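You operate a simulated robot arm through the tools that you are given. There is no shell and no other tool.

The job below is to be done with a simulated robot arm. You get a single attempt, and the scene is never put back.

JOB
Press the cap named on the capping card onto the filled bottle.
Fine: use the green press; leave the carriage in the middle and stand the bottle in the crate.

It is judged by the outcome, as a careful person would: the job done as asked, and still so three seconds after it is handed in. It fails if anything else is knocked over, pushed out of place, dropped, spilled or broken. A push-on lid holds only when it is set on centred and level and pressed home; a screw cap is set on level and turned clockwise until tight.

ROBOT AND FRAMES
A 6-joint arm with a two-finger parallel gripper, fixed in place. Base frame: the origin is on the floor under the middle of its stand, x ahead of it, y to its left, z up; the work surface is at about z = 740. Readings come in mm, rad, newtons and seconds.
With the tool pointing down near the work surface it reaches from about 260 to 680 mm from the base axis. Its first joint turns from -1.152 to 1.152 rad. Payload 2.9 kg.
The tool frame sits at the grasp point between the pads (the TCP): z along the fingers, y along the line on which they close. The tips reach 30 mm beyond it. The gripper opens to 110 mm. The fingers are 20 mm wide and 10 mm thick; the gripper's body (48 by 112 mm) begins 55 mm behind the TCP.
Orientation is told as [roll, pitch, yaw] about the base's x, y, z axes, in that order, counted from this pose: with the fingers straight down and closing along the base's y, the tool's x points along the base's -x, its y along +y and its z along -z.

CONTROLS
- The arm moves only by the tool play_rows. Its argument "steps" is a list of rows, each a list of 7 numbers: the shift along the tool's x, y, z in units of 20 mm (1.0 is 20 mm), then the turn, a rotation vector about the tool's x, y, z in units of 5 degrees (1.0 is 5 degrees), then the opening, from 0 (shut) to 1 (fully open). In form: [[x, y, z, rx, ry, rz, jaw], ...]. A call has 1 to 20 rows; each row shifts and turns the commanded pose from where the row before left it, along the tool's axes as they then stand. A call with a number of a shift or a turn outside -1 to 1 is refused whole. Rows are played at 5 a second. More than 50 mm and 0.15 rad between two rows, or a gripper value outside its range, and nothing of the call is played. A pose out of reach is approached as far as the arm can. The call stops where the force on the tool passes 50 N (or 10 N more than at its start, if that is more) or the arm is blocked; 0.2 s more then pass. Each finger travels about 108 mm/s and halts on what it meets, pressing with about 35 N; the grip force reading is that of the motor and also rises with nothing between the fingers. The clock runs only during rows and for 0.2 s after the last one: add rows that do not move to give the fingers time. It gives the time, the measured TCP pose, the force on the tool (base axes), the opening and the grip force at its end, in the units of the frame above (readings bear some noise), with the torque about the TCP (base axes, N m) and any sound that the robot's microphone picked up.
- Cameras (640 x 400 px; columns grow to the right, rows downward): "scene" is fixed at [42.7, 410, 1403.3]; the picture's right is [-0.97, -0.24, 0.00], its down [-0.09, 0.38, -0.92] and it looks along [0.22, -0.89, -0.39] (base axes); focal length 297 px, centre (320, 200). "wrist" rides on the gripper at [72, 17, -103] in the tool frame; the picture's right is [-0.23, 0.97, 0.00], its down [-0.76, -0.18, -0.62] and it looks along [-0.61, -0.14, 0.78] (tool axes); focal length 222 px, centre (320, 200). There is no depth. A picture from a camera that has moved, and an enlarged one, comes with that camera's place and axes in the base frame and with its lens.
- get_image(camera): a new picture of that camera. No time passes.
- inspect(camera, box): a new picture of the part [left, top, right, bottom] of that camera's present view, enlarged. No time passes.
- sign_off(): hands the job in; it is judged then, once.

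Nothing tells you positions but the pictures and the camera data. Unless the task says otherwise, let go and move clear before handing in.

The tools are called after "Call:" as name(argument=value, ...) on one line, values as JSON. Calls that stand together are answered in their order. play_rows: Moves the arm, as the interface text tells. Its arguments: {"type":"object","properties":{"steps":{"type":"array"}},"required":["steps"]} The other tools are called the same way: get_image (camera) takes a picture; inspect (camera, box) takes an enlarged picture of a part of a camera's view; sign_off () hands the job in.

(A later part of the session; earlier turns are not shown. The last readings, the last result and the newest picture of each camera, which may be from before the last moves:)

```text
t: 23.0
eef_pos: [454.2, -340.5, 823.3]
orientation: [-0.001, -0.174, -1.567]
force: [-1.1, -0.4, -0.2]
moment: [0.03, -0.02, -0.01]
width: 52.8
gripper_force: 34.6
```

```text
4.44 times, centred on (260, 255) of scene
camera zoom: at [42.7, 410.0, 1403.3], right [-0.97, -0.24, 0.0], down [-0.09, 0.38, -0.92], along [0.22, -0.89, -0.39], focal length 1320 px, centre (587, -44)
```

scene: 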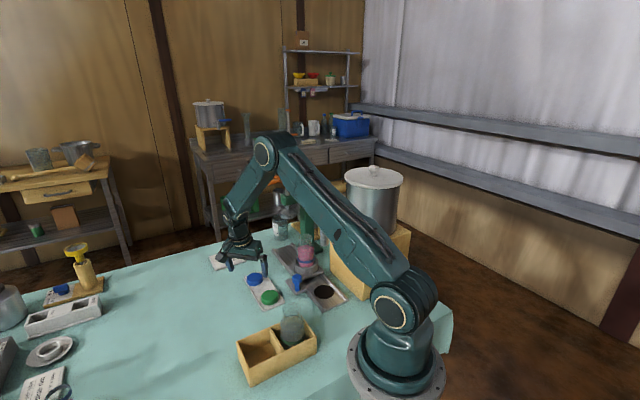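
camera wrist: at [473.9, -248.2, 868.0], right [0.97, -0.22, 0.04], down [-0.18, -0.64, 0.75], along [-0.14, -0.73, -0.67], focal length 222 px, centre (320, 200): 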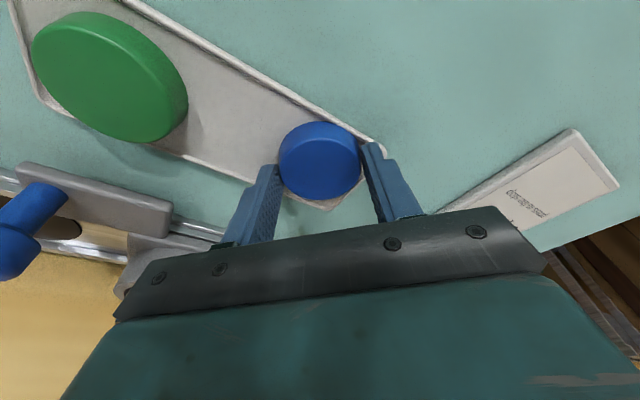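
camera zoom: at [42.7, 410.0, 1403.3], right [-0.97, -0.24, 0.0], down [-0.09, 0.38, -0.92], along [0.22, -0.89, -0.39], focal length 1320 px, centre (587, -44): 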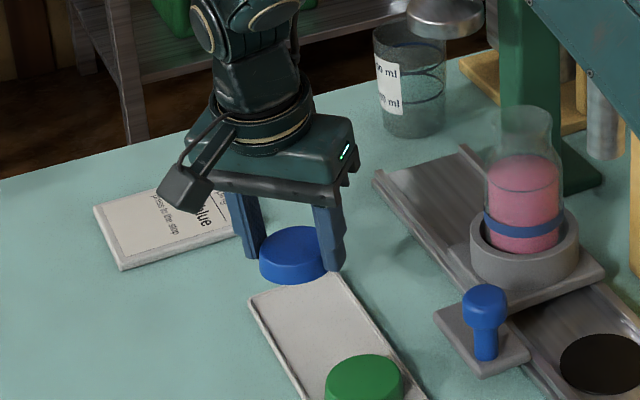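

The cap is held level and centred on the tool axis. I'll carry it up and over towards the bottle, stopping high to measure the bottle mouth.

Call:
play_rows(steps=[[-0.1, -0.386, -0.976, 0, 0, 0, 0], [-0.1, -0.386, -0.976, 0, 0, 0, 0], [-0.1, -0.386, -0.976, 0, 0, 0, 0], [-0.1, -0.386, -0.976, 0, 0, 0, 0], [-0.1, -0.386, -0.976, 0, 0, 0, 0], [-0.1, -0.386, -0.976, 0, 0, 0, 0], [-0.1, -0.386, -0.976, 0, 0, 0, 0], [-0.555, -0.883, -0.748, 0, 0, 0, 0], [-0.555, -0.883, -0.748, 0, 0, 0, 0], [-0.555, -0.883, -0.748, 0, 0, 0, 0], [-0.555, -0.883, -0.748, 0, 0, 0, 0], [-0.555, -0.883, -0.748, 0, 0, 0, 0], [-0.555, -0.883, -0.748, 0, 0, 0, 0], [0, 0, 0, 0, 0, 0, 0]])

Call:
get_image(camera="wrist")

Call:
get_image(camera="scene")

```text
t: 26.0
eef_pos: [296.3, -382.3, 1058.7]
orientation: [0.001, -0.174, -1.566]
force: [-0.2, 0.2, -0.6]
moment: [0.03, 0.01, -0.03]
width: 53.3
gripper_force: 35.2
```

```text
taken
camera wrist: at [313.4, -291.7, 1148.3], right [0.97, -0.22, 0.04], down [-0.18, -0.64, 0.75], along [-0.14, -0.73, -0.67], focal length 222 px, centre (320, 200)
```

wrist: 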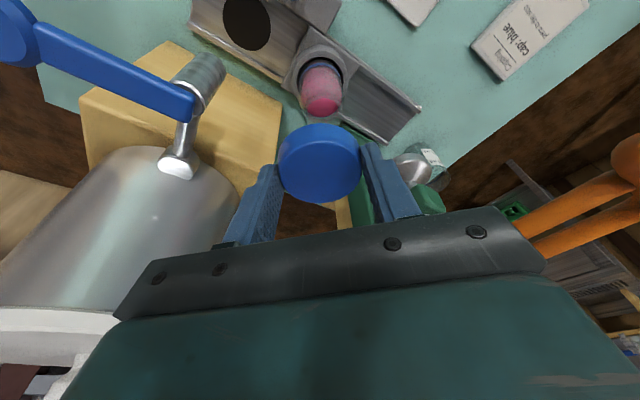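

```text
taken
```

scene: 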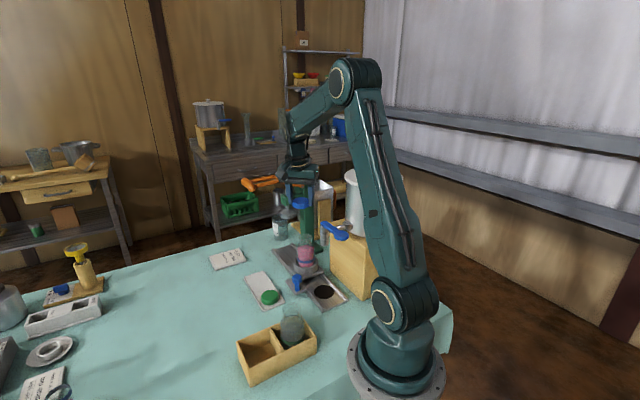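

The cap is held over the area and the pink bottle is visible just ahead of it. I'll enlarge to locate the mouth.

Call:
inspect(camera="wrist", box=[270, 30, 390, 130])

Call:
inspect(camera="wrist", box=[285, 60, 365, 125])

Call:
inspect(camera="scene", box=[270, 180, 350, 300])

Call:
inspect(camera="scene", box=[285, 225, 325, 280])

```text
4.00 times, centred on (330, 80) of wrist
camera zoom: at [313.4, -291.7, 1148.3], right [0.97, -0.22, 0.04], down [-0.18, -0.64, 0.75], along [-0.14, -0.73, -0.67], focal length 888 px, centre (280, 680)
```

zoom: 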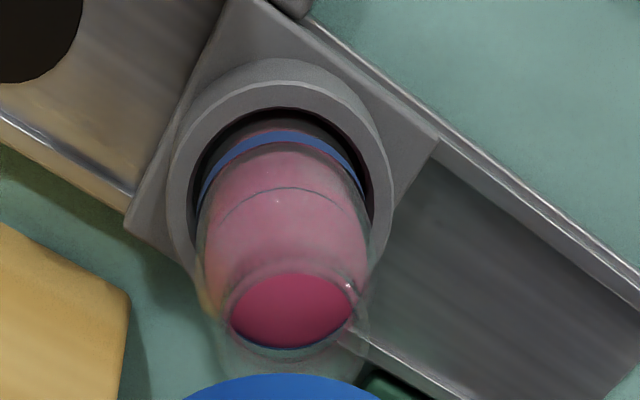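

```text
6.15 times, centred on (325, 92) of wrist
camera zoom: at [313.4, -291.7, 1148.3], right [0.97, -0.22, 0.04], down [-0.18, -0.64, 0.75], along [-0.14, -0.73, -0.67], focal length 1367 px, centre (289, 862)
```

zoom: 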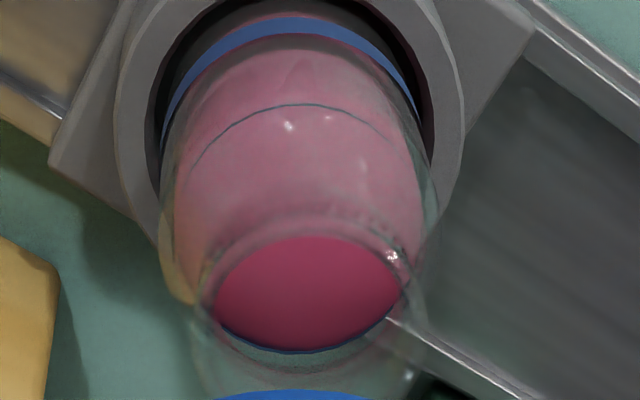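

```text
3.33 times, centred on (310, 240) of scene
camera zoom: at [42.7, 410.0, 1403.3], right [-0.97, -0.24, 0.0], down [-0.09, 0.38, -0.92], along [0.22, -0.89, -0.39], focal length 990 px, centre (353, 67)
```

zoom: 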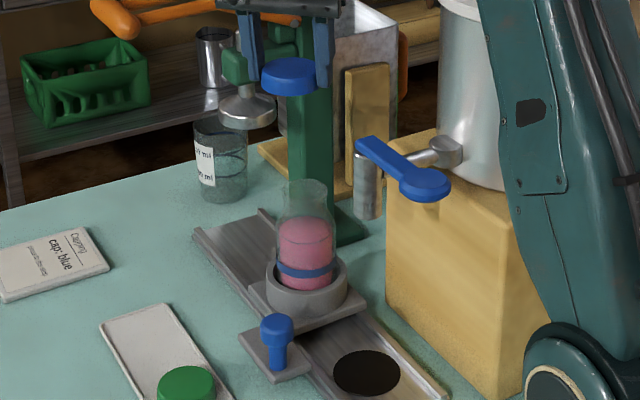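

```text
7.27 times, centred on (305, 252) of scene
camera zoom: at [42.7, 410.0, 1403.3], right [-0.97, -0.24, 0.0], down [-0.09, 0.38, -0.92], along [0.22, -0.89, -0.39], focal length 2160 px, centre (429, -182)
```

zoom: 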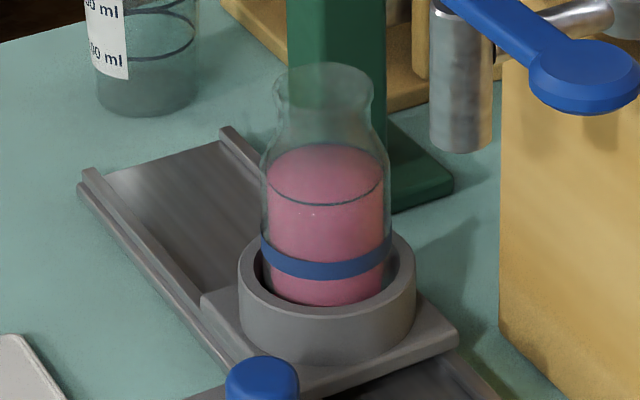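

I estimate the mouth at about (298.5,−419, 907). To pin it down I want a view from a different direction, so I'll shift a little and yaw the hand 30° further, high above the bottle.

Call:
play_rows(steps=[[-0.535, 0.27, 0.095, 0, 0, 0, 0], [-0.535, 0.27, 0.095, 0, 0, 0, 0], [0, 0, 0, 0, 0, 0, 0]])

Call:
inspect(camera="wrist", box=[270, 20, 370, 130])

Call:
play_rows(steps=[[0, 0, 0, 0, 0, 1, 0], [0, 0, 0, 0, 0, 1, 0], [0, 0, 0, 0, 0, 1, 0], [0, 0, 0, 0, 0, 1, 0], [0, 0, 0, 0, 0, 1, 0], [0, 0, 0, 0, 0, 1, 0], [0, 0, 0, 0, 0, 0, 0]])

Call:
get_image(camera="wrist")

Call:
inspect(camera="wrist", box=[270, 20, 370, 130])

```text
t: 26.8
eef_pos: [306.5, -401.3, 1060.8]
orientation: [-0.001, -0.175, -1.567]
force: [-0.2, -0.3, -0.6]
moment: [0.0, -0.02, 0.03]
width: 53.2
gripper_force: 35.2
```

```text
3.64 times, centred on (320, 75) of wrist
camera zoom: at [323.7, -313.2, 1148.9], right [0.97, -0.22, 0.04], down [-0.18, -0.64, 0.75], along [-0.14, -0.73, -0.67], focal length 808 px, centre (320, 654)
```

zoom: 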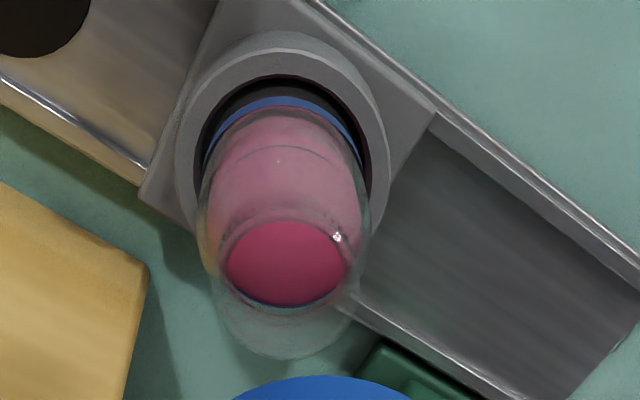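

```text
t: 28.4
eef_pos: [305.5, -402.0, 1058.5]
orientation: [0.089, -0.149, -2.099]
force: [0.7, 0.6, 0.0]
moment: [0.0, 0.02, -0.01]
width: 53.3
gripper_force: 34.9
```

```text
taken
camera wrist: at [357.7, -330.5, 1151.8], right [0.73, -0.67, 0.12], down [-0.53, -0.45, 0.71], along [-0.42, -0.58, -0.69], focal length 222 px, centre (320, 200)
```

wrist: 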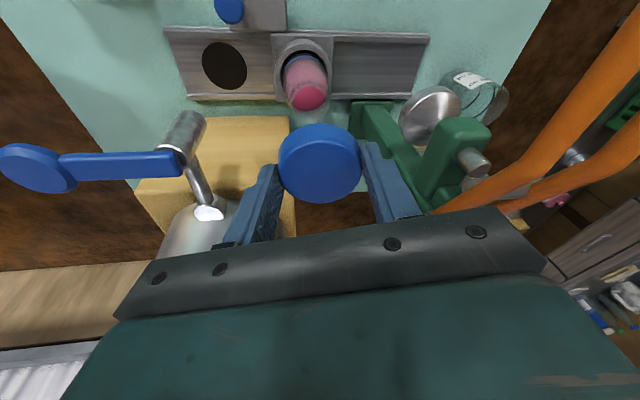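

```text
3.64 times, centred on (320, 75) of wrist
camera zoom: at [357.7, -330.5, 1151.8], right [0.73, -0.67, 0.12], down [-0.53, -0.45, 0.71], along [-0.42, -0.58, -0.69], focal length 808 px, centre (320, 654)
```

zoom: 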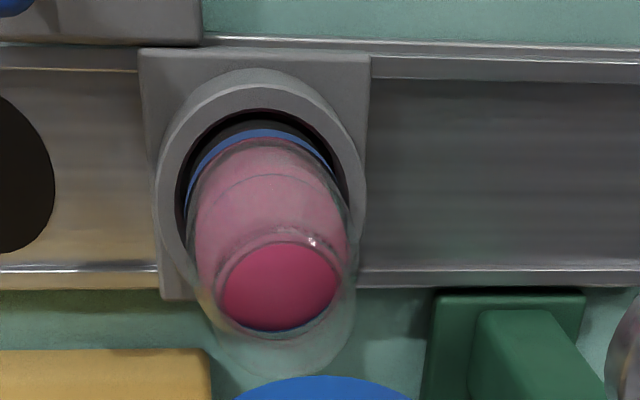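

The two views agree on a bottle axis near (298,−426). I'll enlarge the lip in this view for a finer measure.

Call:
inspect(camera="wrist", box=[280, 70, 340, 130])

Call:
inspect(camera="wrist", box=[270, 30, 340, 110])

```text
6.67 times, centred on (310, 100) of wrist
camera zoom: at [357.7, -330.5, 1151.8], right [0.73, -0.67, 0.12], down [-0.53, -0.45, 0.71], along [-0.42, -0.58, -0.69], focal length 1481 px, centre (387, 867)
```

zoom: 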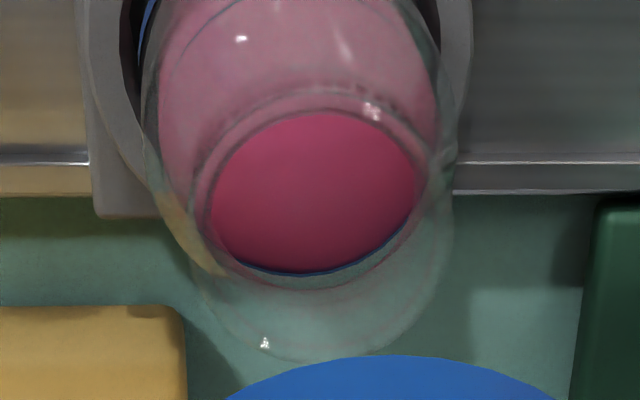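

```text
5.00 times, centred on (305, 70) of wrist
camera zoom: at [357.7, -330.5, 1151.8], right [0.73, -0.67, 0.12], down [-0.53, -0.45, 0.71], along [-0.42, -0.58, -0.69], focal length 1111 px, centre (395, 850)
```

zoom: 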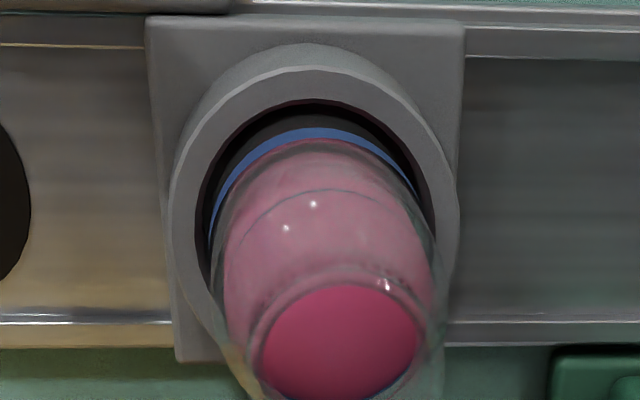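

The bottle lip is now placed at about (299,−422, 899). I'll undo that twist and redo it about the vertical so that the cap stays level, then come over the mouth with about 20 mm of gap for a relative check.

Call:
play_rows(steps=[[0, 0, 0, 0, 0, -1, 0], [0, 0, 0, 0, 0, -1, 0], [0, 0, 0, 0, 0, -1, 0], [0, 0, 0, 0, 0, -1, 0], [0, 0, 0, 0, 0, -1, 0], [0, 0, 0, 0, 0, -1, 0], [0, 0, 0, 0.174, 0, 0.985, 0], [0, 0, 0, 0.174, 0, 0.985, 0], [0, 0, 0, 0.174, 0, 0.985, 0], [0, 0, 0, 0.174, 0, 0.985, 0], [0, 0, 0, 0.174, 0, 0.985, 0], [0, 0, 0, 0.174, 0, 0.985, 0], [0, 0, 0, 0, 0, 0, 0]])

Call:
play_rows(steps=[[-0.009, 0.027, 0.848, 0, 0, 0, 0], [-0.009, 0.027, 0.848, 0, 0, 0, 0], [-0.009, 0.027, 0.848, 0, 0, 0, 0], [-0.009, 0.027, 0.848, 0, 0, 0, 0], [-0.009, 0.027, 0.848, 0, 0, 0, 0], [-0.009, 0.027, 0.848, 0, 0, 0, 0], [0, 0, 0, 0, 0, 0, 0]])

Call:
get_image(camera="wrist")

Call:
inspect(camera="scene", box=[280, 190, 340, 280])

Call:
inspect(camera="wrist", box=[260, 80, 380, 210])

```text
t: 31.2
eef_pos: [305.4, -401.8, 1060.1]
orientation: [0.001, -0.173, -2.09]
force: [-0.6, 0.3, -0.4]
moment: [0.01, 0.0, -0.02]
width: 53.1
gripper_force: 34.3
```

```text
t: 32.8
eef_pos: [298.2, -421.5, 959.6]
orientation: [-0.001, -0.174, -2.091]
force: [0.4, 0.4, -0.3]
moment: [0.02, -0.01, 0.03]
width: 53.1
gripper_force: 34.6
```

```text
taken
camera wrist: at [358.1, -352.7, 1048.2], right [0.73, -0.68, 0.04], down [-0.47, -0.47, 0.75], along [-0.49, -0.57, -0.67], focal length 222 px, centre (320, 200)
```

wrist: 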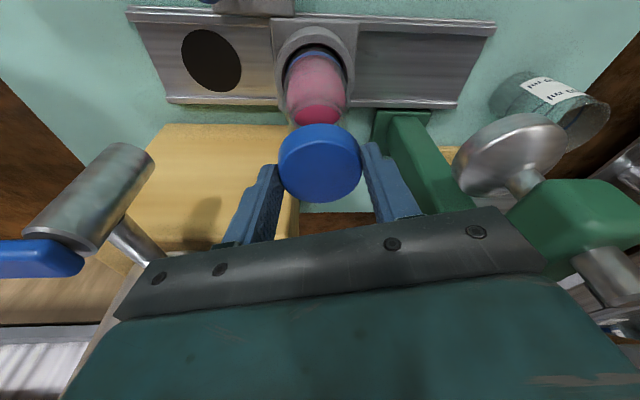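

```text
4.44 times, centred on (310, 235) of scene
camera zoom: at [42.7, 410.0, 1403.3], right [-0.97, -0.24, 0.0], down [-0.09, 0.38, -0.92], along [0.22, -0.89, -0.39], focal length 1320 px, centre (364, 44)
```

zoom: 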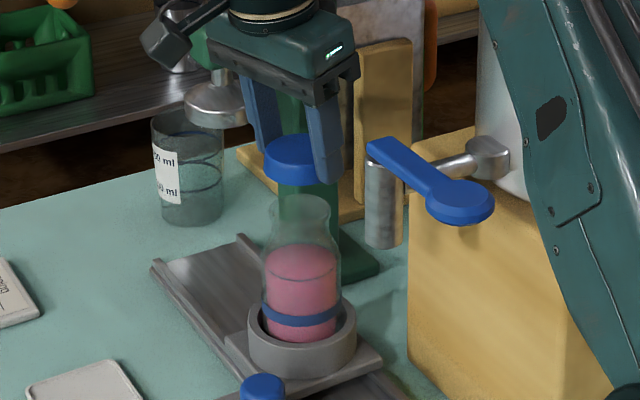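

```text
3.08 times, centred on (320, 145) of wrist
camera zoom: at [358.1, -352.7, 1048.2], right [0.73, -0.68, 0.04], down [-0.47, -0.47, 0.75], along [-0.49, -0.57, -0.67], focal length 684 px, centre (320, 369)
```

zoom: 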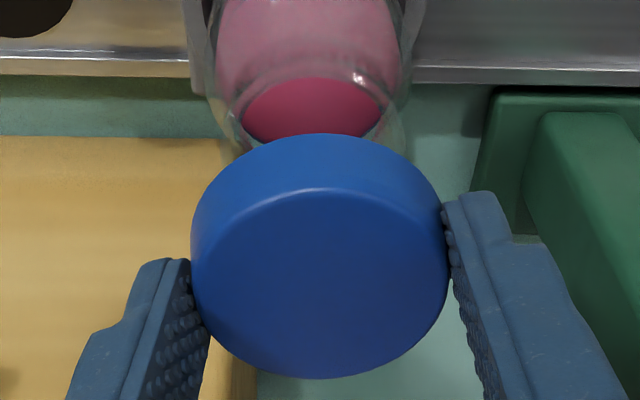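

The cap is over the mouth. I'll zoom in on the scene view to compare the cap's centre line with that of the bottle.

Call:
inspect(camera="scene", box=[290, 210, 326, 250])

Call:
inspect(camera="scene", box=[290, 240, 326, 280])

```text
10.00 times, centred on (308, 230) of scene
camera zoom: at [42.7, 410.0, 1403.3], right [-0.97, -0.24, 0.0], down [-0.09, 0.38, -0.92], along [0.22, -0.89, -0.39], focal length 2970 px, centre (440, -100)
```

zoom: 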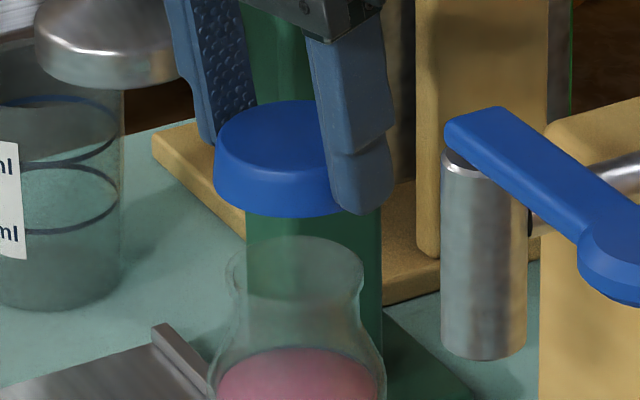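

```text
10.00 times, centred on (308, 260) of scene
camera zoom: at [42.7, 410.0, 1403.3], right [-0.97, -0.24, 0.0], down [-0.09, 0.38, -0.92], along [0.22, -0.89, -0.39], focal length 2970 px, centre (440, -400)
```

zoom: 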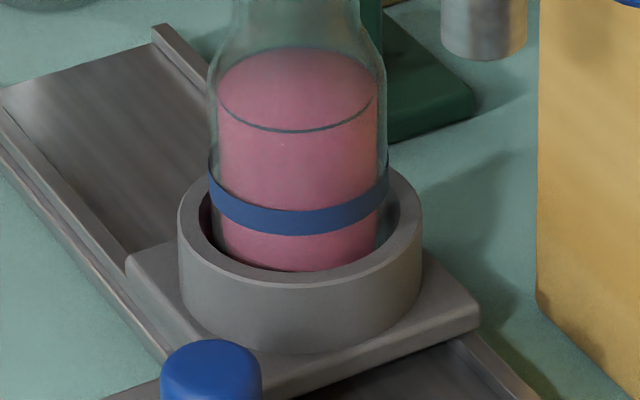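

Cap and bottle centre lines agree within about 1 mm. I'll apply the small correction and lower to a few millimetres above the mouth.

Call:
play_rows(steps=[[-0.023, 0.034, 0.004, 0, 0, 0, 0], [0.075, 0, 0.427, 0, 0, 0, 0], [0.075, 0, 0.427, 0, 0, 0, 0], [0.05, 0, 0.28, 0, 0, 0, 0], [0, 0, 0, 0, 0, 0, 0]])

Call:
inspect(camera="scene", box=[290, 210, 326, 250])

Call:
inspect(camera="wrist", box=[260, 60, 380, 210])

```text
t: 34.0
eef_pos: [299.4, -420.3, 934.6]
orientation: [0.0, -0.174, -2.092]
force: [-0.5, -0.3, 0.5]
moment: [-0.02, 0.03, -0.04]
width: 53.2
gripper_force: 34.7
```

```text
10.00 times, centred on (308, 230) of scene
camera zoom: at [42.7, 410.0, 1403.3], right [-0.97, -0.24, 0.0], down [-0.09, 0.38, -0.92], along [0.22, -0.89, -0.39], focal length 2970 px, centre (440, -100)
```

zoom: 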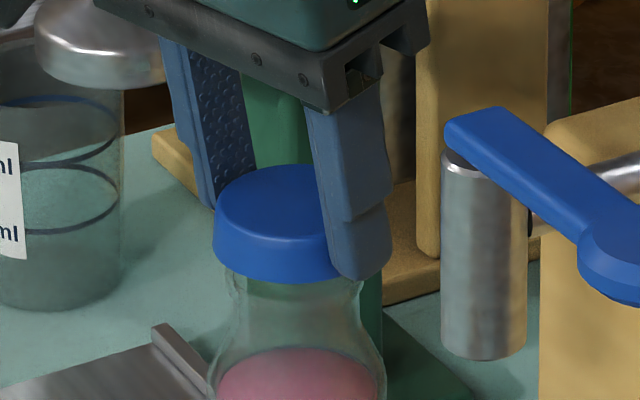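

```text
2.67 times, centred on (320, 135) of wrist
camera zoom: at [358.7, -351.9, 1024.1], right [0.73, -0.68, 0.04], down [-0.47, -0.47, 0.75], along [-0.49, -0.57, -0.67], focal length 592 px, centre (320, 373)
```

zoom: 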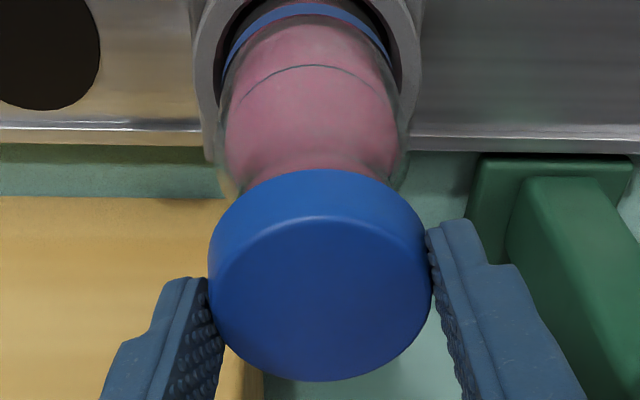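

The cap is close above the mouth now. I'll zoom further to measure the residual offset.

Call:
inspect(camera="scene", box=[294, 224, 318, 244])

Call:
inspect(camera="wrist", box=[275, 75, 365, 150])

```text
16.00 times, centred on (306, 234) of scene
camera zoom: at [42.7, 410.0, 1403.3], right [-0.97, -0.24, 0.0], down [-0.09, 0.38, -0.92], along [0.22, -0.89, -0.39], focal length 4751 px, centre (544, -344)
```

zoom: 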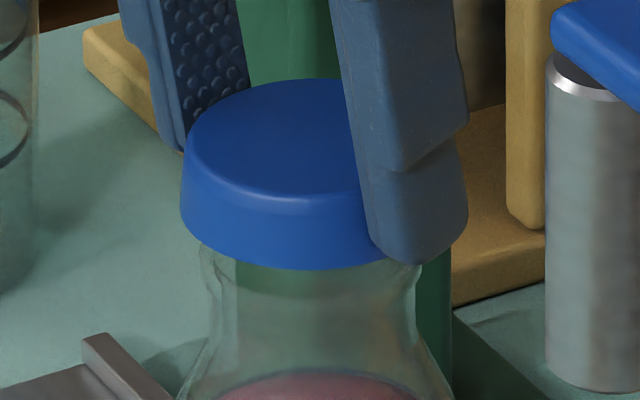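

```text
5.33 times, centred on (320, 112) of wrist
camera zoom: at [358.7, -351.9, 1024.1], right [0.73, -0.68, 0.04], down [-0.47, -0.47, 0.75], along [-0.49, -0.57, -0.67], focal length 1185 px, centre (320, 667)
```

zoom: 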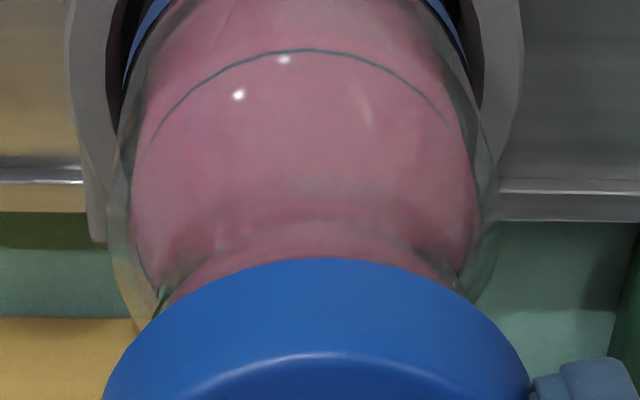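

Alignment is within about half a millimetre in both directions. I'll lower gently onto the mouth, watching the force.

Call:
play_rows(steps=[[0.017, 0, 0.1, 0, 0, 0, 0], [0.017, 0, 0.1, 0, 0, 0, 0], [0, 0, 0, 0, 0, 0, 0]])

Call:
play_rows(steps=[[0.009, 0, 0.05, 0, 0, 0, 0], [0.009, 0, 0.05, 0, 0, 0, 0], [0, 0, 0, 0, 0, 0, 0]])

Call:
inspect(camera="scene", box=[294, 224, 318, 244])

```text
t: 34.8
eef_pos: [297.6, -421.9, 931.3]
orientation: [0.0, -0.177, -2.09]
force: [-0.2, 0.0, -0.4]
moment: [0.0, 0.01, 0.01]
width: 53.0
gripper_force: 35.1
```

```text
t: 35.6
eef_pos: [300.2, -421.6, 929.7]
orientation: [0.001, -0.174, -2.091]
force: [0.3, 0.1, -0.3]
moment: [0.02, 0.01, -0.01]
width: 53.4
gripper_force: 35.0
```

```text
16.00 times, centred on (306, 234) of scene
camera zoom: at [42.7, 410.0, 1403.3], right [-0.97, -0.24, 0.0], down [-0.09, 0.38, -0.92], along [0.22, -0.89, -0.39], focal length 4751 px, centre (544, -344)
```

zoom: 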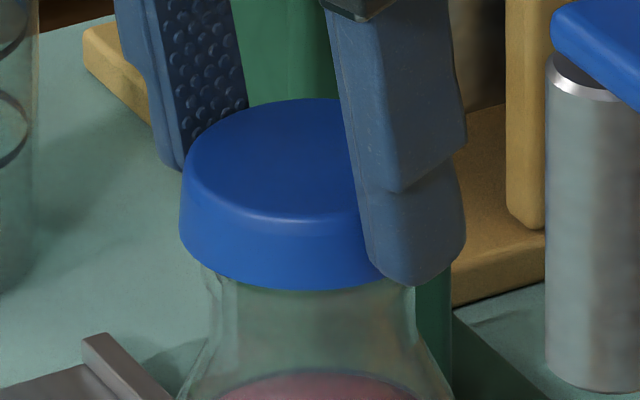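

No contact yet; continuing down in small steps.

Call:
play_rows(steps=[[0.009, 0, 0.05, 0, 0, 0, 0], [0.009, 0, 0.05, 0, 0, 0, 0], [0, 0, 0, 0, 0, 0, 0]])

Call:
play_rows(steps=[[0.009, 0, 0.05, 0, 0, 0, 0], [0.009, 0, 0.05, 0, 0, 0, 0], [0, 0, 0, 0, 0, 0, 0]])

Call:
inspect(camera="scene", box=[294, 224, 318, 244])

```text
t: 36.4
eef_pos: [298.2, -420.2, 927.2]
orientation: [0.001, -0.176, -2.092]
force: [-0.1, 0.2, -0.3]
moment: [0.02, 0.02, -0.02]
width: 53.1
gripper_force: 35.3
```

```text
t: 37.2
eef_pos: [299.7, -421.2, 925.7]
orientation: [-0.001, -0.173, -2.09]
force: [0.4, 0.8, 0.2]
moment: [-0.02, 0.0, -0.02]
width: 53.3
gripper_force: 35.0
```

```text
16.00 times, centred on (306, 234) of scene
camera zoom: at [42.7, 410.0, 1403.3], right [-0.97, -0.24, 0.0], down [-0.09, 0.38, -0.92], along [0.22, -0.89, -0.39], focal length 4751 px, centre (544, -344)
```

zoom: 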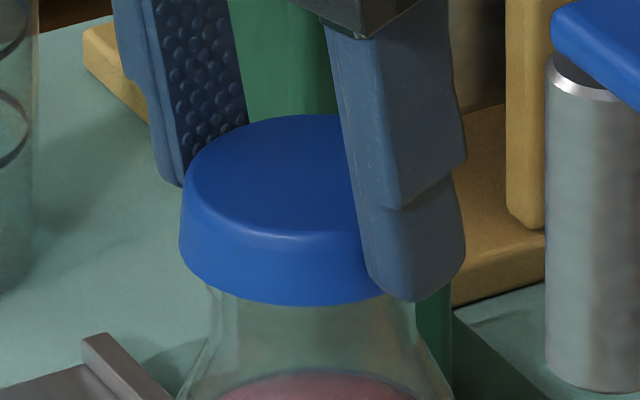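

Still free; the skirt may already be passing around the lip. Continuing gently.

Call:
play_rows(steps=[[0.009, 0, 0.05, 0, 0, 0, 0], [0.009, 0, 0.05, 0, 0, 0, 0], [0, 0, 0, 0, 0, 0, 0]])

Call:
play_rows(steps=[[0.009, 0, 0.05, 0, 0, 0, 0], [0, 0, 0, 0, 0, 0, 0]])

Call:
play_rows(steps=[[0.009, 0, 0.05, 0, 0, 0, 0], [0, 0, 0, 0, 0, 0, 0]])

Call:
inspect(camera="scene", box=[294, 224, 318, 244])

```text
t: 38.0
eef_pos: [299.3, -421.5, 924.6]
orientation: [0.001, -0.174, -2.091]
force: [0.2, 0.2, -0.6]
moment: [-0.02, 0.0, -0.03]
width: 53.1
gripper_force: 35.1
```

```text
t: 38.6
eef_pos: [299.2, -421.1, 921.3]
orientation: [-0.001, -0.176, -2.09]
force: [0.2, 1.3, -0.3]
moment: [0.02, 0.01, 0.01]
width: 53.1
gripper_force: 35.0
```

```text
t: 39.2
eef_pos: [298.7, -420.0, 921.9]
orientation: [-0.001, -0.174, -2.092]
force: [0.4, -0.3, 0.0]
moment: [0.0, -0.01, -0.02]
width: 53.5
gripper_force: 35.3
```

```text
16.00 times, centred on (306, 234) of scene
camera zoom: at [42.7, 410.0, 1403.3], right [-0.97, -0.24, 0.0], down [-0.09, 0.38, -0.92], along [0.22, -0.89, -0.39], focal length 4751 px, centre (544, -344)
```

zoom: 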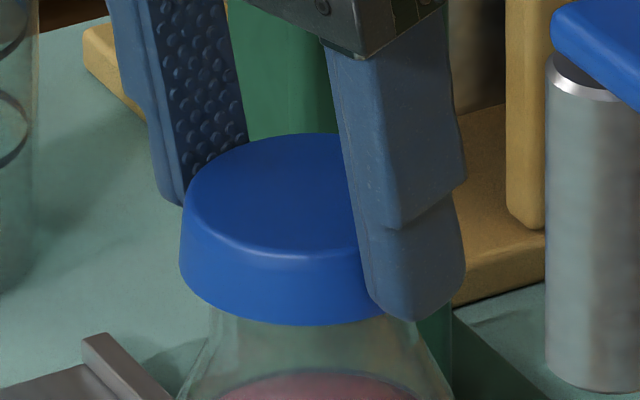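

The cap's skirt seems to be around the lip now with no force. I'll keep lowering in millimetre steps until contact.

Call:
play_rows(steps=[[0.009, 0, 0.05, 0, 0, 0, 0], [0.009, 0, 0.05, 0, 0, 0, 0], [0, 0, 0, 0, 0, 0, 0]])

Call:
play_rows(steps=[[0.009, 0, 0.05, 0, 0, 0, 0], [0, 0, 0, 0, 0, 0, 0]])

Call:
play_rows(steps=[[0.009, 0, 0.05, 0, 0, 0, 0], [0, 0, 0, 0, 0, 0, 0]])

Call:
inspect(camera="scene", box=[294, 224, 318, 244])

```text
t: 40.0
eef_pos: [298.6, -419.8, 919.9]
orientation: [0.001, -0.176, -2.091]
force: [0.2, -1.2, 0.4]
moment: [-0.03, -0.03, -0.02]
width: 53.3
gripper_force: 35.0
```

```text
t: 40.6
eef_pos: [298.9, -421.3, 919.3]
orientation: [0.0, -0.174, -2.09]
force: [-0.1, 0.8, 0.0]
moment: [-0.01, -0.01, -0.02]
width: 53.3
gripper_force: 34.9
```

```text
t: 41.2
eef_pos: [298.8, -421.0, 917.8]
orientation: [0.001, -0.175, -2.089]
force: [0.2, -0.6, -0.1]
moment: [0.0, 0.01, 0.02]
width: 53.5
gripper_force: 35.0
```

```text
16.00 times, centred on (306, 234) of scene
camera zoom: at [42.7, 410.0, 1403.3], right [-0.97, -0.24, 0.0], down [-0.09, 0.38, -0.92], along [0.22, -0.89, -0.39], focal length 4751 px, centre (544, -344)
```

zoom: 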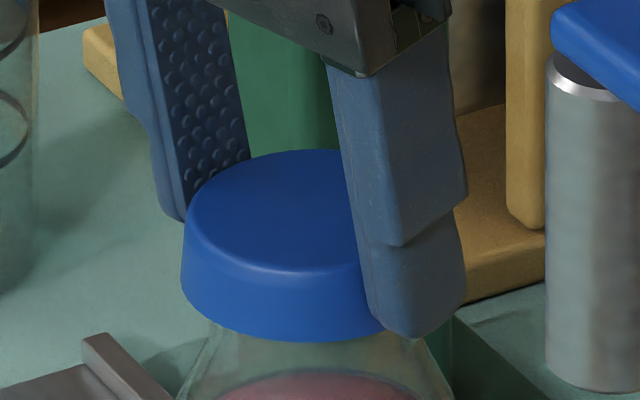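

Call:
play_rows(steps=[[0.009, 0, 0.05, 0, 0, 0, 0], [0.009, 0, 0.05, 0, 0, 0, 0], [0, 0, 0, 0, 0, 0, 0]])

Call:
play_rows(steps=[[0.009, 0, 0.05, 0, 0, 0, 0], [0, 0, 0, 0, 0, 0, 0]])

Call:
play_rows(steps=[[0.009, 0, 0.05, 0, 0, 0, 0], [0, 0, 0, 0, 0, 0, 0]])

Call:
inspect(camera="scene", box=[290, 220, 326, 250])

Call:
inspect(camera="wrist", box=[260, 60, 380, 210])

```text
t: 42.0
eef_pos: [299.1, -420.3, 915.5]
orientation: [0.001, -0.173, -2.091]
force: [0.8, 0.0, 0.3]
moment: [-0.01, -0.02, -0.01]
width: 52.9
gripper_force: 35.4
```

```text
t: 42.6
eef_pos: [298.9, -420.4, 913.2]
orientation: [-0.001, -0.177, -2.09]
force: [-0.2, -0.4, -0.4]
moment: [-0.03, 0.03, -0.02]
width: 53.2
gripper_force: 35.1
```

```text
t: 43.2
eef_pos: [300.5, -420.8, 913.2]
orientation: [0.0, -0.174, -2.09]
force: [-0.2, -0.3, 0.5]
moment: [0.03, 0.03, 0.0]
width: 53.2
gripper_force: 35.3
```

```text
13.33 times, centred on (308, 235) of scene
camera zoom: at [42.7, 410.0, 1403.3], right [-0.97, -0.24, 0.0], down [-0.09, 0.38, -0.92], along [0.22, -0.89, -0.39], focal length 3959 px, centre (480, -267)
```

zoom: 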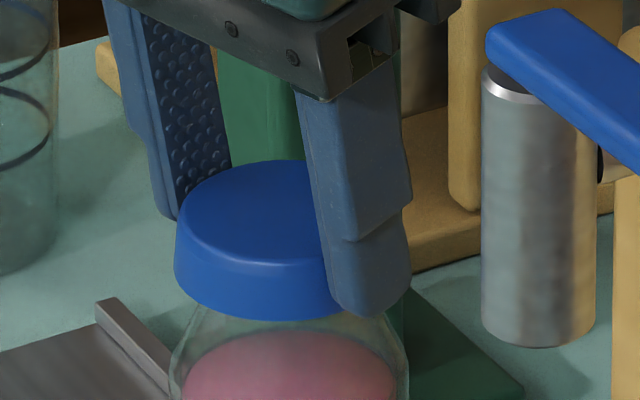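

```text
2.67 times, centred on (320, 135) of wrist
camera zoom: at [360.1, -351.4, 1002.3], right [0.73, -0.68, 0.04], down [-0.47, -0.47, 0.75], along [-0.49, -0.57, -0.67], focal length 592 px, centre (320, 373)
```

zoom: 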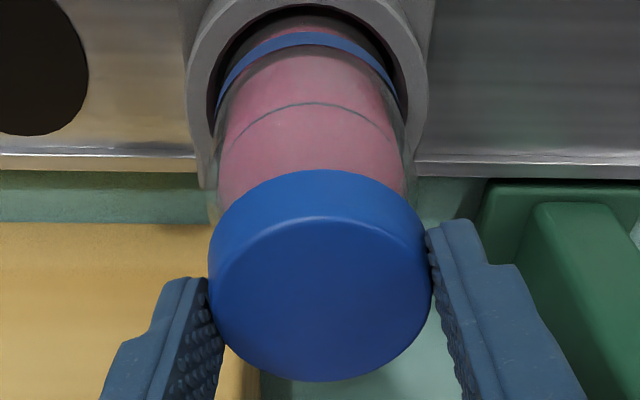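

Call:
play_rows(steps=[[0.009, 0, 0.05, 0, 0, 0, 0], [0, 0, 0, 0, 0, 0, 0]])

Call:
play_rows(steps=[[0.009, 0, 0.05, 0, 0, 0, 0], [0, 0, 0, 0, 0, 0, 0]])

Call:
play_rows(steps=[[0.009, 0, 0.05, 0, 0, 0, 0], [0, 0, 0, 0, 0, 0, 0]])

Call:
inspect(camera="scene", box=[290, 220, 326, 250])

```text
t: 43.8
eef_pos: [298.2, -421.6, 912.1]
orientation: [0.001, -0.175, -2.091]
force: [0.6, 0.0, -0.3]
moment: [-0.01, -0.02, -0.01]
width: 53.3
gripper_force: 35.2
```

```text
t: 44.4
eef_pos: [299.8, -421.6, 910.4]
orientation: [0.002, -0.174, -2.092]
force: [-0.3, -0.2, 1.6]
moment: [-0.08, 0.03, -0.03]
width: 53.2
gripper_force: 35.4
```

```text
t: 45.0
eef_pos: [300.2, -421.4, 912.1]
orientation: [0.003, -0.175, -2.091]
force: [0.9, 0.1, 11.8]
moment: [-0.01, 0.0, -0.01]
width: 53.3
gripper_force: 34.5
```

```text
13.33 times, centred on (308, 235) of scene
camera zoom: at [42.6, 410.2, 1403.3], right [-0.97, -0.24, 0.0], down [-0.09, 0.38, -0.92], along [0.22, -0.89, -0.39], focal length 3959 px, centre (480, -267)
```

zoom: 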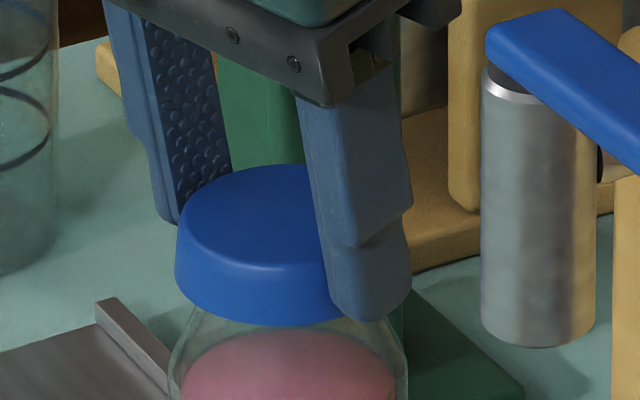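

Firm, moment-free contact: the cap sits squarely on the mouth. I'll back off a hair, open the fingers, and look.

Call:
play_rows(steps=[[-0.009, 0, -0.05, 0, 0, 0, 0], [0, 0, 0, 0, 0, 0, 0], [0, 0, 0, 0, 0, 0, 0.5], [0, 0, 0, 0, 0, 0, 0.55], [0, 0, 0, 0, 0, 0, 0.65], [0, 0, 0, 0, 0, 0, 0.7], [0, 0, 0, 0, 0, 0, 0.7]])

Call:
inspect(camera="scene", box=[290, 220, 326, 250])

Call:
inspect(camera="wrist", box=[260, 60, 380, 210])

```text
t: 46.6
eef_pos: [299.7, -420.2, 911.9]
orientation: [0.0, -0.176, -2.092]
force: [-0.1, 0.1, 0.7]
moment: [0.02, -0.01, 0.03]
width: 77.0
gripper_force: 0.0
```

```text
13.33 times, centred on (308, 235) of scene
camera zoom: at [42.7, 410.0, 1403.3], right [-0.97, -0.24, 0.0], down [-0.09, 0.38, -0.92], along [0.22, -0.89, -0.39], focal length 3959 px, centre (480, -267)
```

zoom: 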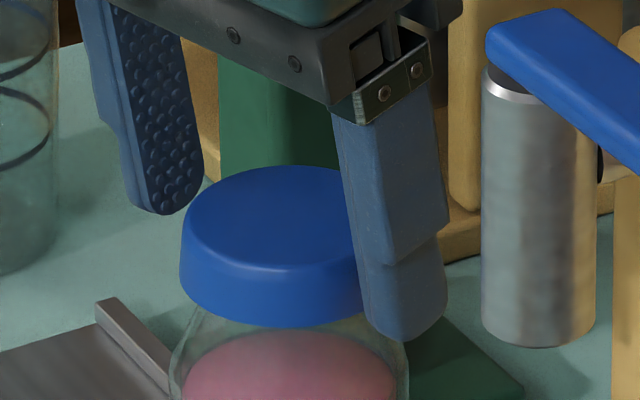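

```text
2.67 times, centred on (320, 135) of wrist
camera zoom: at [359.6, -351.5, 1000.7], right [0.73, -0.68, 0.04], down [-0.47, -0.47, 0.75], along [-0.49, -0.57, -0.67], focal length 592 px, centre (320, 373)
```

zoom: 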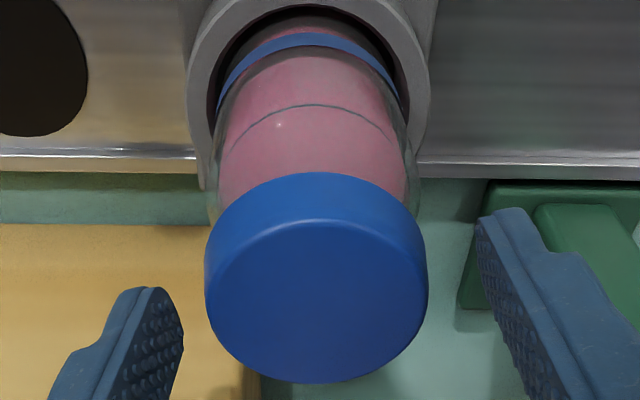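

The cap sits level on the bottle and is released. I'll rise straight up and look from above.

Call:
play_rows(steps=[[-0.03, 0, -0.15, 0, 0, 0, 0.75], [-0.087, 0, -0.49, 0, 0, 0, 0.75], [-0.13, 0, -0.74, 0, 0, 0, 0.75], [-0.13, 0, -0.74, 0, 0, 0, 0.75], [-0.13, 0, -0.74, 0, 0, 0, 0.75], [-0.13, 0, -0.74, 0, 0, 0, 0.75], [-0.13, 0, -0.74, 0, 0, 0, 0.75], [0, 0, 0, 0, 0, 0, 0.75]])

Call:
get_image(camera="wrist")

Call:
inspect(camera="scene", box=[285, 215, 335, 285])

```text
t: 48.4
eef_pos: [299.0, -420.5, 998.4]
orientation: [0.001, -0.176, -2.09]
force: [0.5, -0.4, 0.1]
moment: [0.03, 0.02, -0.04]
width: 82.4
gripper_force: 0.0
```

```text
taken
camera wrist: at [360.0, -352.1, 1088.0], right [0.73, -0.68, 0.04], down [-0.47, -0.47, 0.75], along [-0.49, -0.57, -0.67], focal length 222 px, centre (320, 200)
```

wrist: 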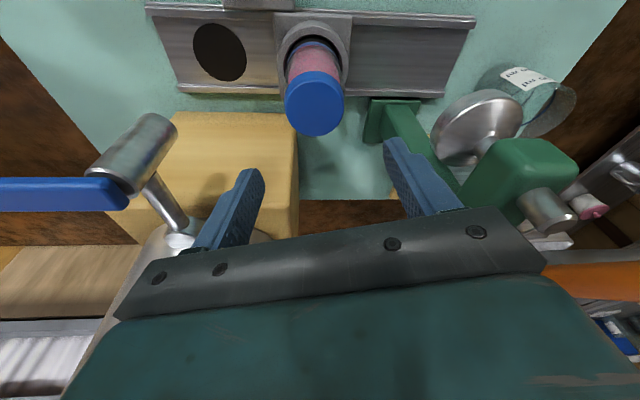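

```text
5.71 times, centred on (310, 250) of scene
camera zoom: at [42.7, 410.0, 1403.3], right [-0.97, -0.24, 0.0], down [-0.09, 0.38, -0.92], along [0.22, -0.89, -0.39], focal length 1697 px, centre (377, -86)
```

zoom: 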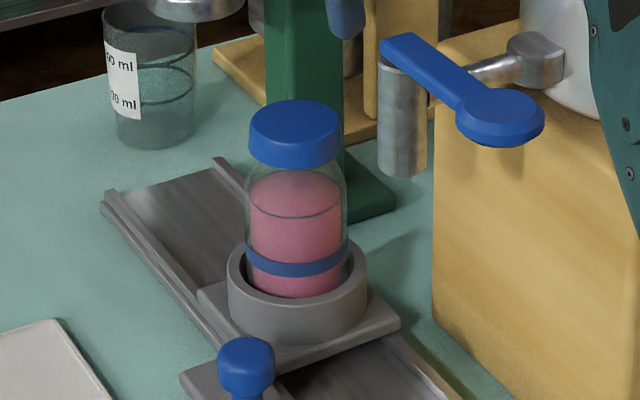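

Call:
inspect(camera="scene", box=[295, 225, 319, 245])

Call:
inspect(camera="wrist", box=[265, 20, 365, 145])

```text
16.00 times, centred on (307, 235) of scene
camera zoom: at [42.7, 410.0, 1403.3], right [-0.97, -0.24, 0.0], down [-0.09, 0.38, -0.92], along [0.22, -0.89, -0.39], focal length 4751 px, centre (528, -360)
```

zoom: 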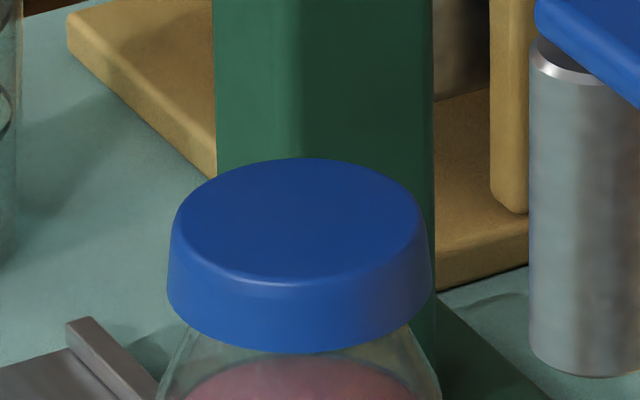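

```text
3.20 times, centred on (315, 82) of wrist
camera zoom: at [360.0, -352.1, 1088.0], right [0.73, -0.68, 0.04], down [-0.47, -0.47, 0.75], along [-0.49, -0.57, -0.67], focal length 711 px, centre (336, 576)
```

zoom: 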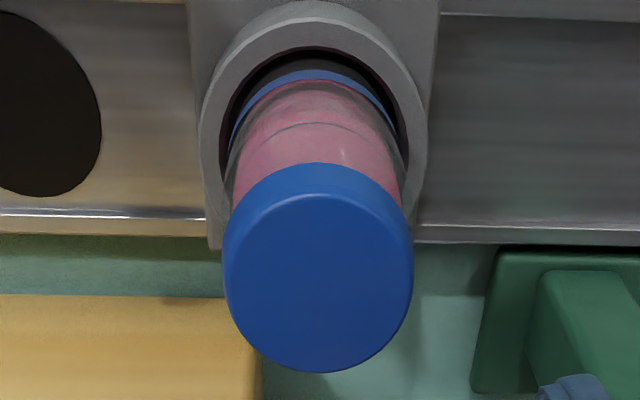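

The capped bottle looks centred and level. Next I'll turn the hand back to −90° with a 20° lean and move over to the blue carriage knob, which I plan to grip and use to slide the carriage gently under the press.

Call:
play_rows(steps=[[0, 0, 0, -0.174, 0, -0.985, 0.75], [0, 0, 0, -0.174, 0, -0.985, 0.75], [0, 0, 0, -0.174, 0, -0.985, 0.75], [0, 0, 0, -0.174, 0, -0.985, 0.75], [0, 0, 0, -0.174, 0, -0.985, 0.75], [0, 0, 0, -0.174, 0, -0.985, 0.75], [0, 0, 0, 0, -1, 0, 0.75], [0, 0, 0, 0, -1, 0, 0.75], [0.906, 0.258, -0.436, 0, 0, 0, 0.75], [0.906, 0.258, -0.436, 0, 0, 0, 0.75], [0.906, 0.258, -0.436, 0, 0, 0, 0.75], [0.906, 0.258, -0.436, 0, 0, 0, 0.75], [0.906, 0.258, -0.436, 0, 0, 0, 0.75], [0.906, 0.258, -0.436, 0, 0, 0, 0.75], [0.69, -0.469, 0.947, 0, 0, 0, 0.6], [0.69, -0.469, 0.947, 0, 0, 0, 0.6], [0.69, -0.469, 0.947, 0, 0, 0, 0.6], [0.69, -0.469, 0.947, 0, 0, 0, 0.6], [0, 0, 0, 0, 0, 0, 0.6]])

Call:
get_image(camera="wrist")

Call:
get_image(camera="scene")

```text
t: 52.4
eef_pos: [290.2, -275.1, 921.0]
orientation: [0.0, -0.349, -1.57]
force: [0.5, -0.3, -0.7]
moment: [0.04, 0.03, 0.03]
width: 65.9
gripper_force: 0.1
```

```text
taken
camera wrist: at [308.4, -170.8, 993.6], right [0.97, -0.21, 0.08], down [-0.18, -0.5, 0.85], along [-0.14, -0.84, -0.53], focal length 222 px, centre (320, 200)
```

wrist: 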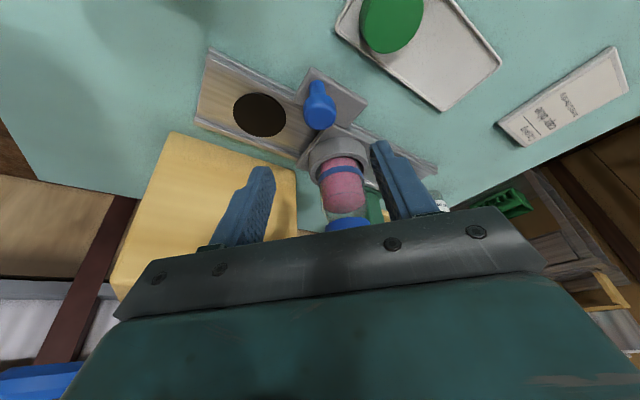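

```text
taken
```

scene: 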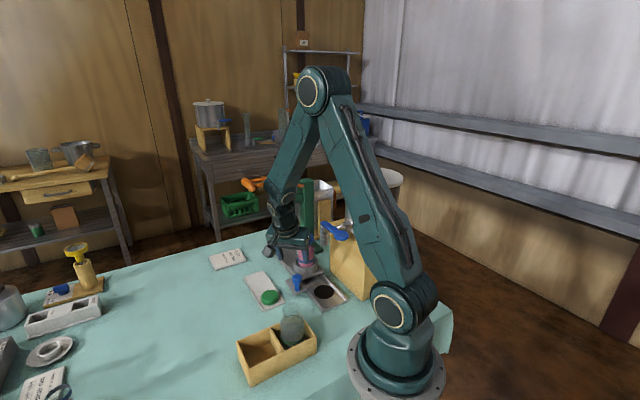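

The knob is straight ahead of the tool axis. I'll enlarge it to measure head, stem and plate.

Call:
inspect(camera="wrist", box=[280, 55, 380, 145])

Call:
inspect(camera="scene", box=[280, 255, 330, 305])

```text
4.44 times, centred on (330, 100) of wrist
camera zoom: at [308.4, -170.8, 993.6], right [0.97, -0.21, 0.08], down [-0.18, -0.5, 0.85], along [-0.14, -0.84, -0.53], focal length 987 px, centre (276, 644)
```

zoom: 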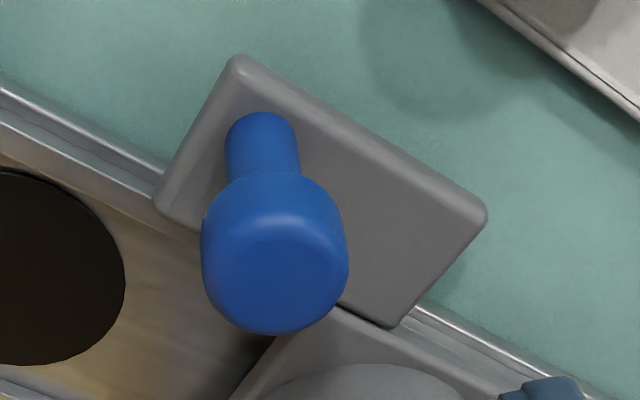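

```text
8.00 times, centred on (305, 280) of scene
camera zoom: at [42.7, 410.0, 1403.3], right [-0.97, -0.24, 0.0], down [-0.09, 0.38, -0.92], along [0.22, -0.89, -0.39], focal length 2376 px, centre (440, -440)
```

zoom: 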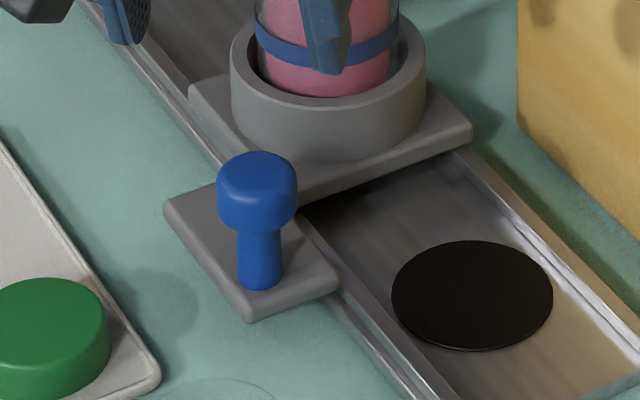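

The knob is at (293,−307.5), head z 793–815, about 31 mm wide. I'll go down along the tool axis to straddle the head.

Call:
play_rows(steps=[[0.06, 0.0114, 0.81, 0, 0, 0, 0.6], [0.06, 0.0114, 0.81, 0, 0, 0, 0.6], [0.06, 0.0114, 0.81, 0, 0, 0, 0.6], [0.06, 0.0114, 0.81, 0, 0, 0, 0.6], [0.06, 0.0114, 0.81, 0, 0, 0, 0.6], [0.06, 0.0114, 0.81, 0, 0, 0, 0.6], [0.06, 0.0114, 0.81, 0, 0, 0, 0.6], [0, 0, 0, 0, 0, 0, 0.6]])

Call:
get_image(camera="wrist")

Call:
inspect(camera="scene", box=[250, 200, 350, 310])

```text
t: 54.2
eef_pos: [291.3, -306.6, 811.9]
orientation: [0.0, -0.348, -1.566]
force: [1.3, 0.5, -0.2]
moment: [-0.02, 0.0, 0.0]
width: 66.2
gripper_force: 0.2
```

```text
taken
camera wrist: at [309.9, -202.4, 884.7], right [0.97, -0.21, 0.08], down [-0.18, -0.5, 0.85], along [-0.14, -0.84, -0.53], focal length 222 px, centre (320, 200)
```

wrist: 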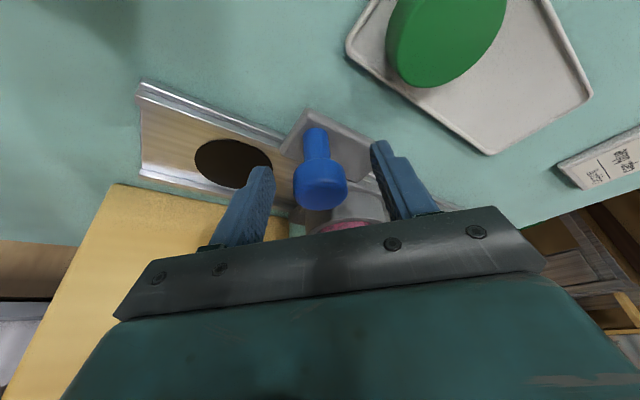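

```text
3.64 times, centred on (300, 255) of scene
camera zoom: at [42.7, 410.0, 1403.3], right [-0.97, -0.24, 0.0], down [-0.09, 0.38, -0.92], along [0.22, -0.89, -0.39], focal length 1080 px, centre (393, 0)
```

zoom: 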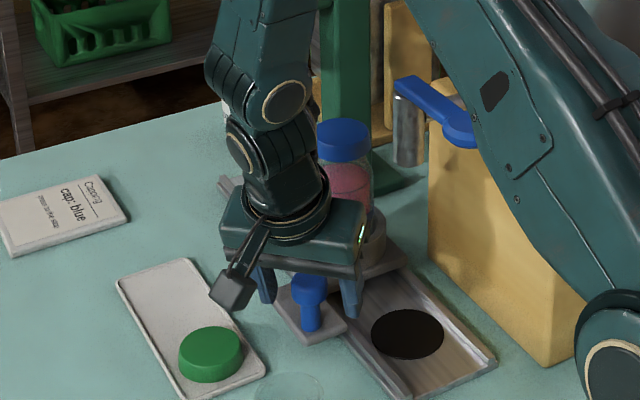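

The knob head is between the fingers. Closing on it.

Call:
play_rows(steps=[[0, 0, 0, 0, 0, 0, 0.45], [0, 0, 0, 0, 0, 0, 0.35], [0, 0, 0, 0, 0, 0, 0.25], [0, 0, 0, 0, 0, 0, 0.1], [0, 0, 0, 0, 0, 0, 0], [0, 0, 0, 0, 0, 0, 0]])

Call:
get_image(camera="wrist")

```text
t: 55.6
eef_pos: [292.4, -305.4, 812.2]
orientation: [0.001, -0.349, -1.568]
force: [-1.0, -0.8, -2.2]
moment: [-0.17, 0.32, -0.15]
width: 31.5
gripper_force: 45.1
```

```text
taken
camera wrist: at [309.7, -202.3, 884.9], right [0.97, -0.21, 0.08], down [-0.18, -0.5, 0.85], along [-0.14, -0.84, -0.53], focal length 222 px, centre (320, 200)
```

wrist: 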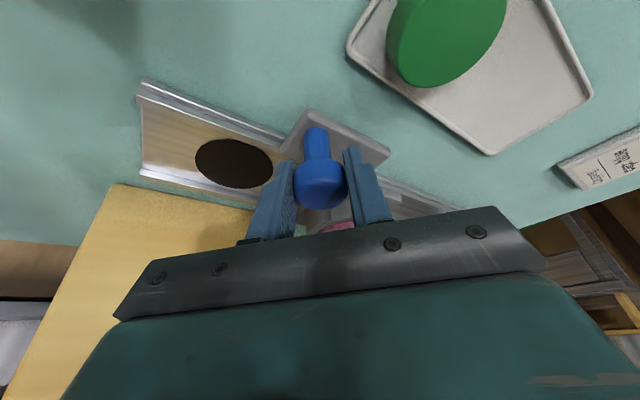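

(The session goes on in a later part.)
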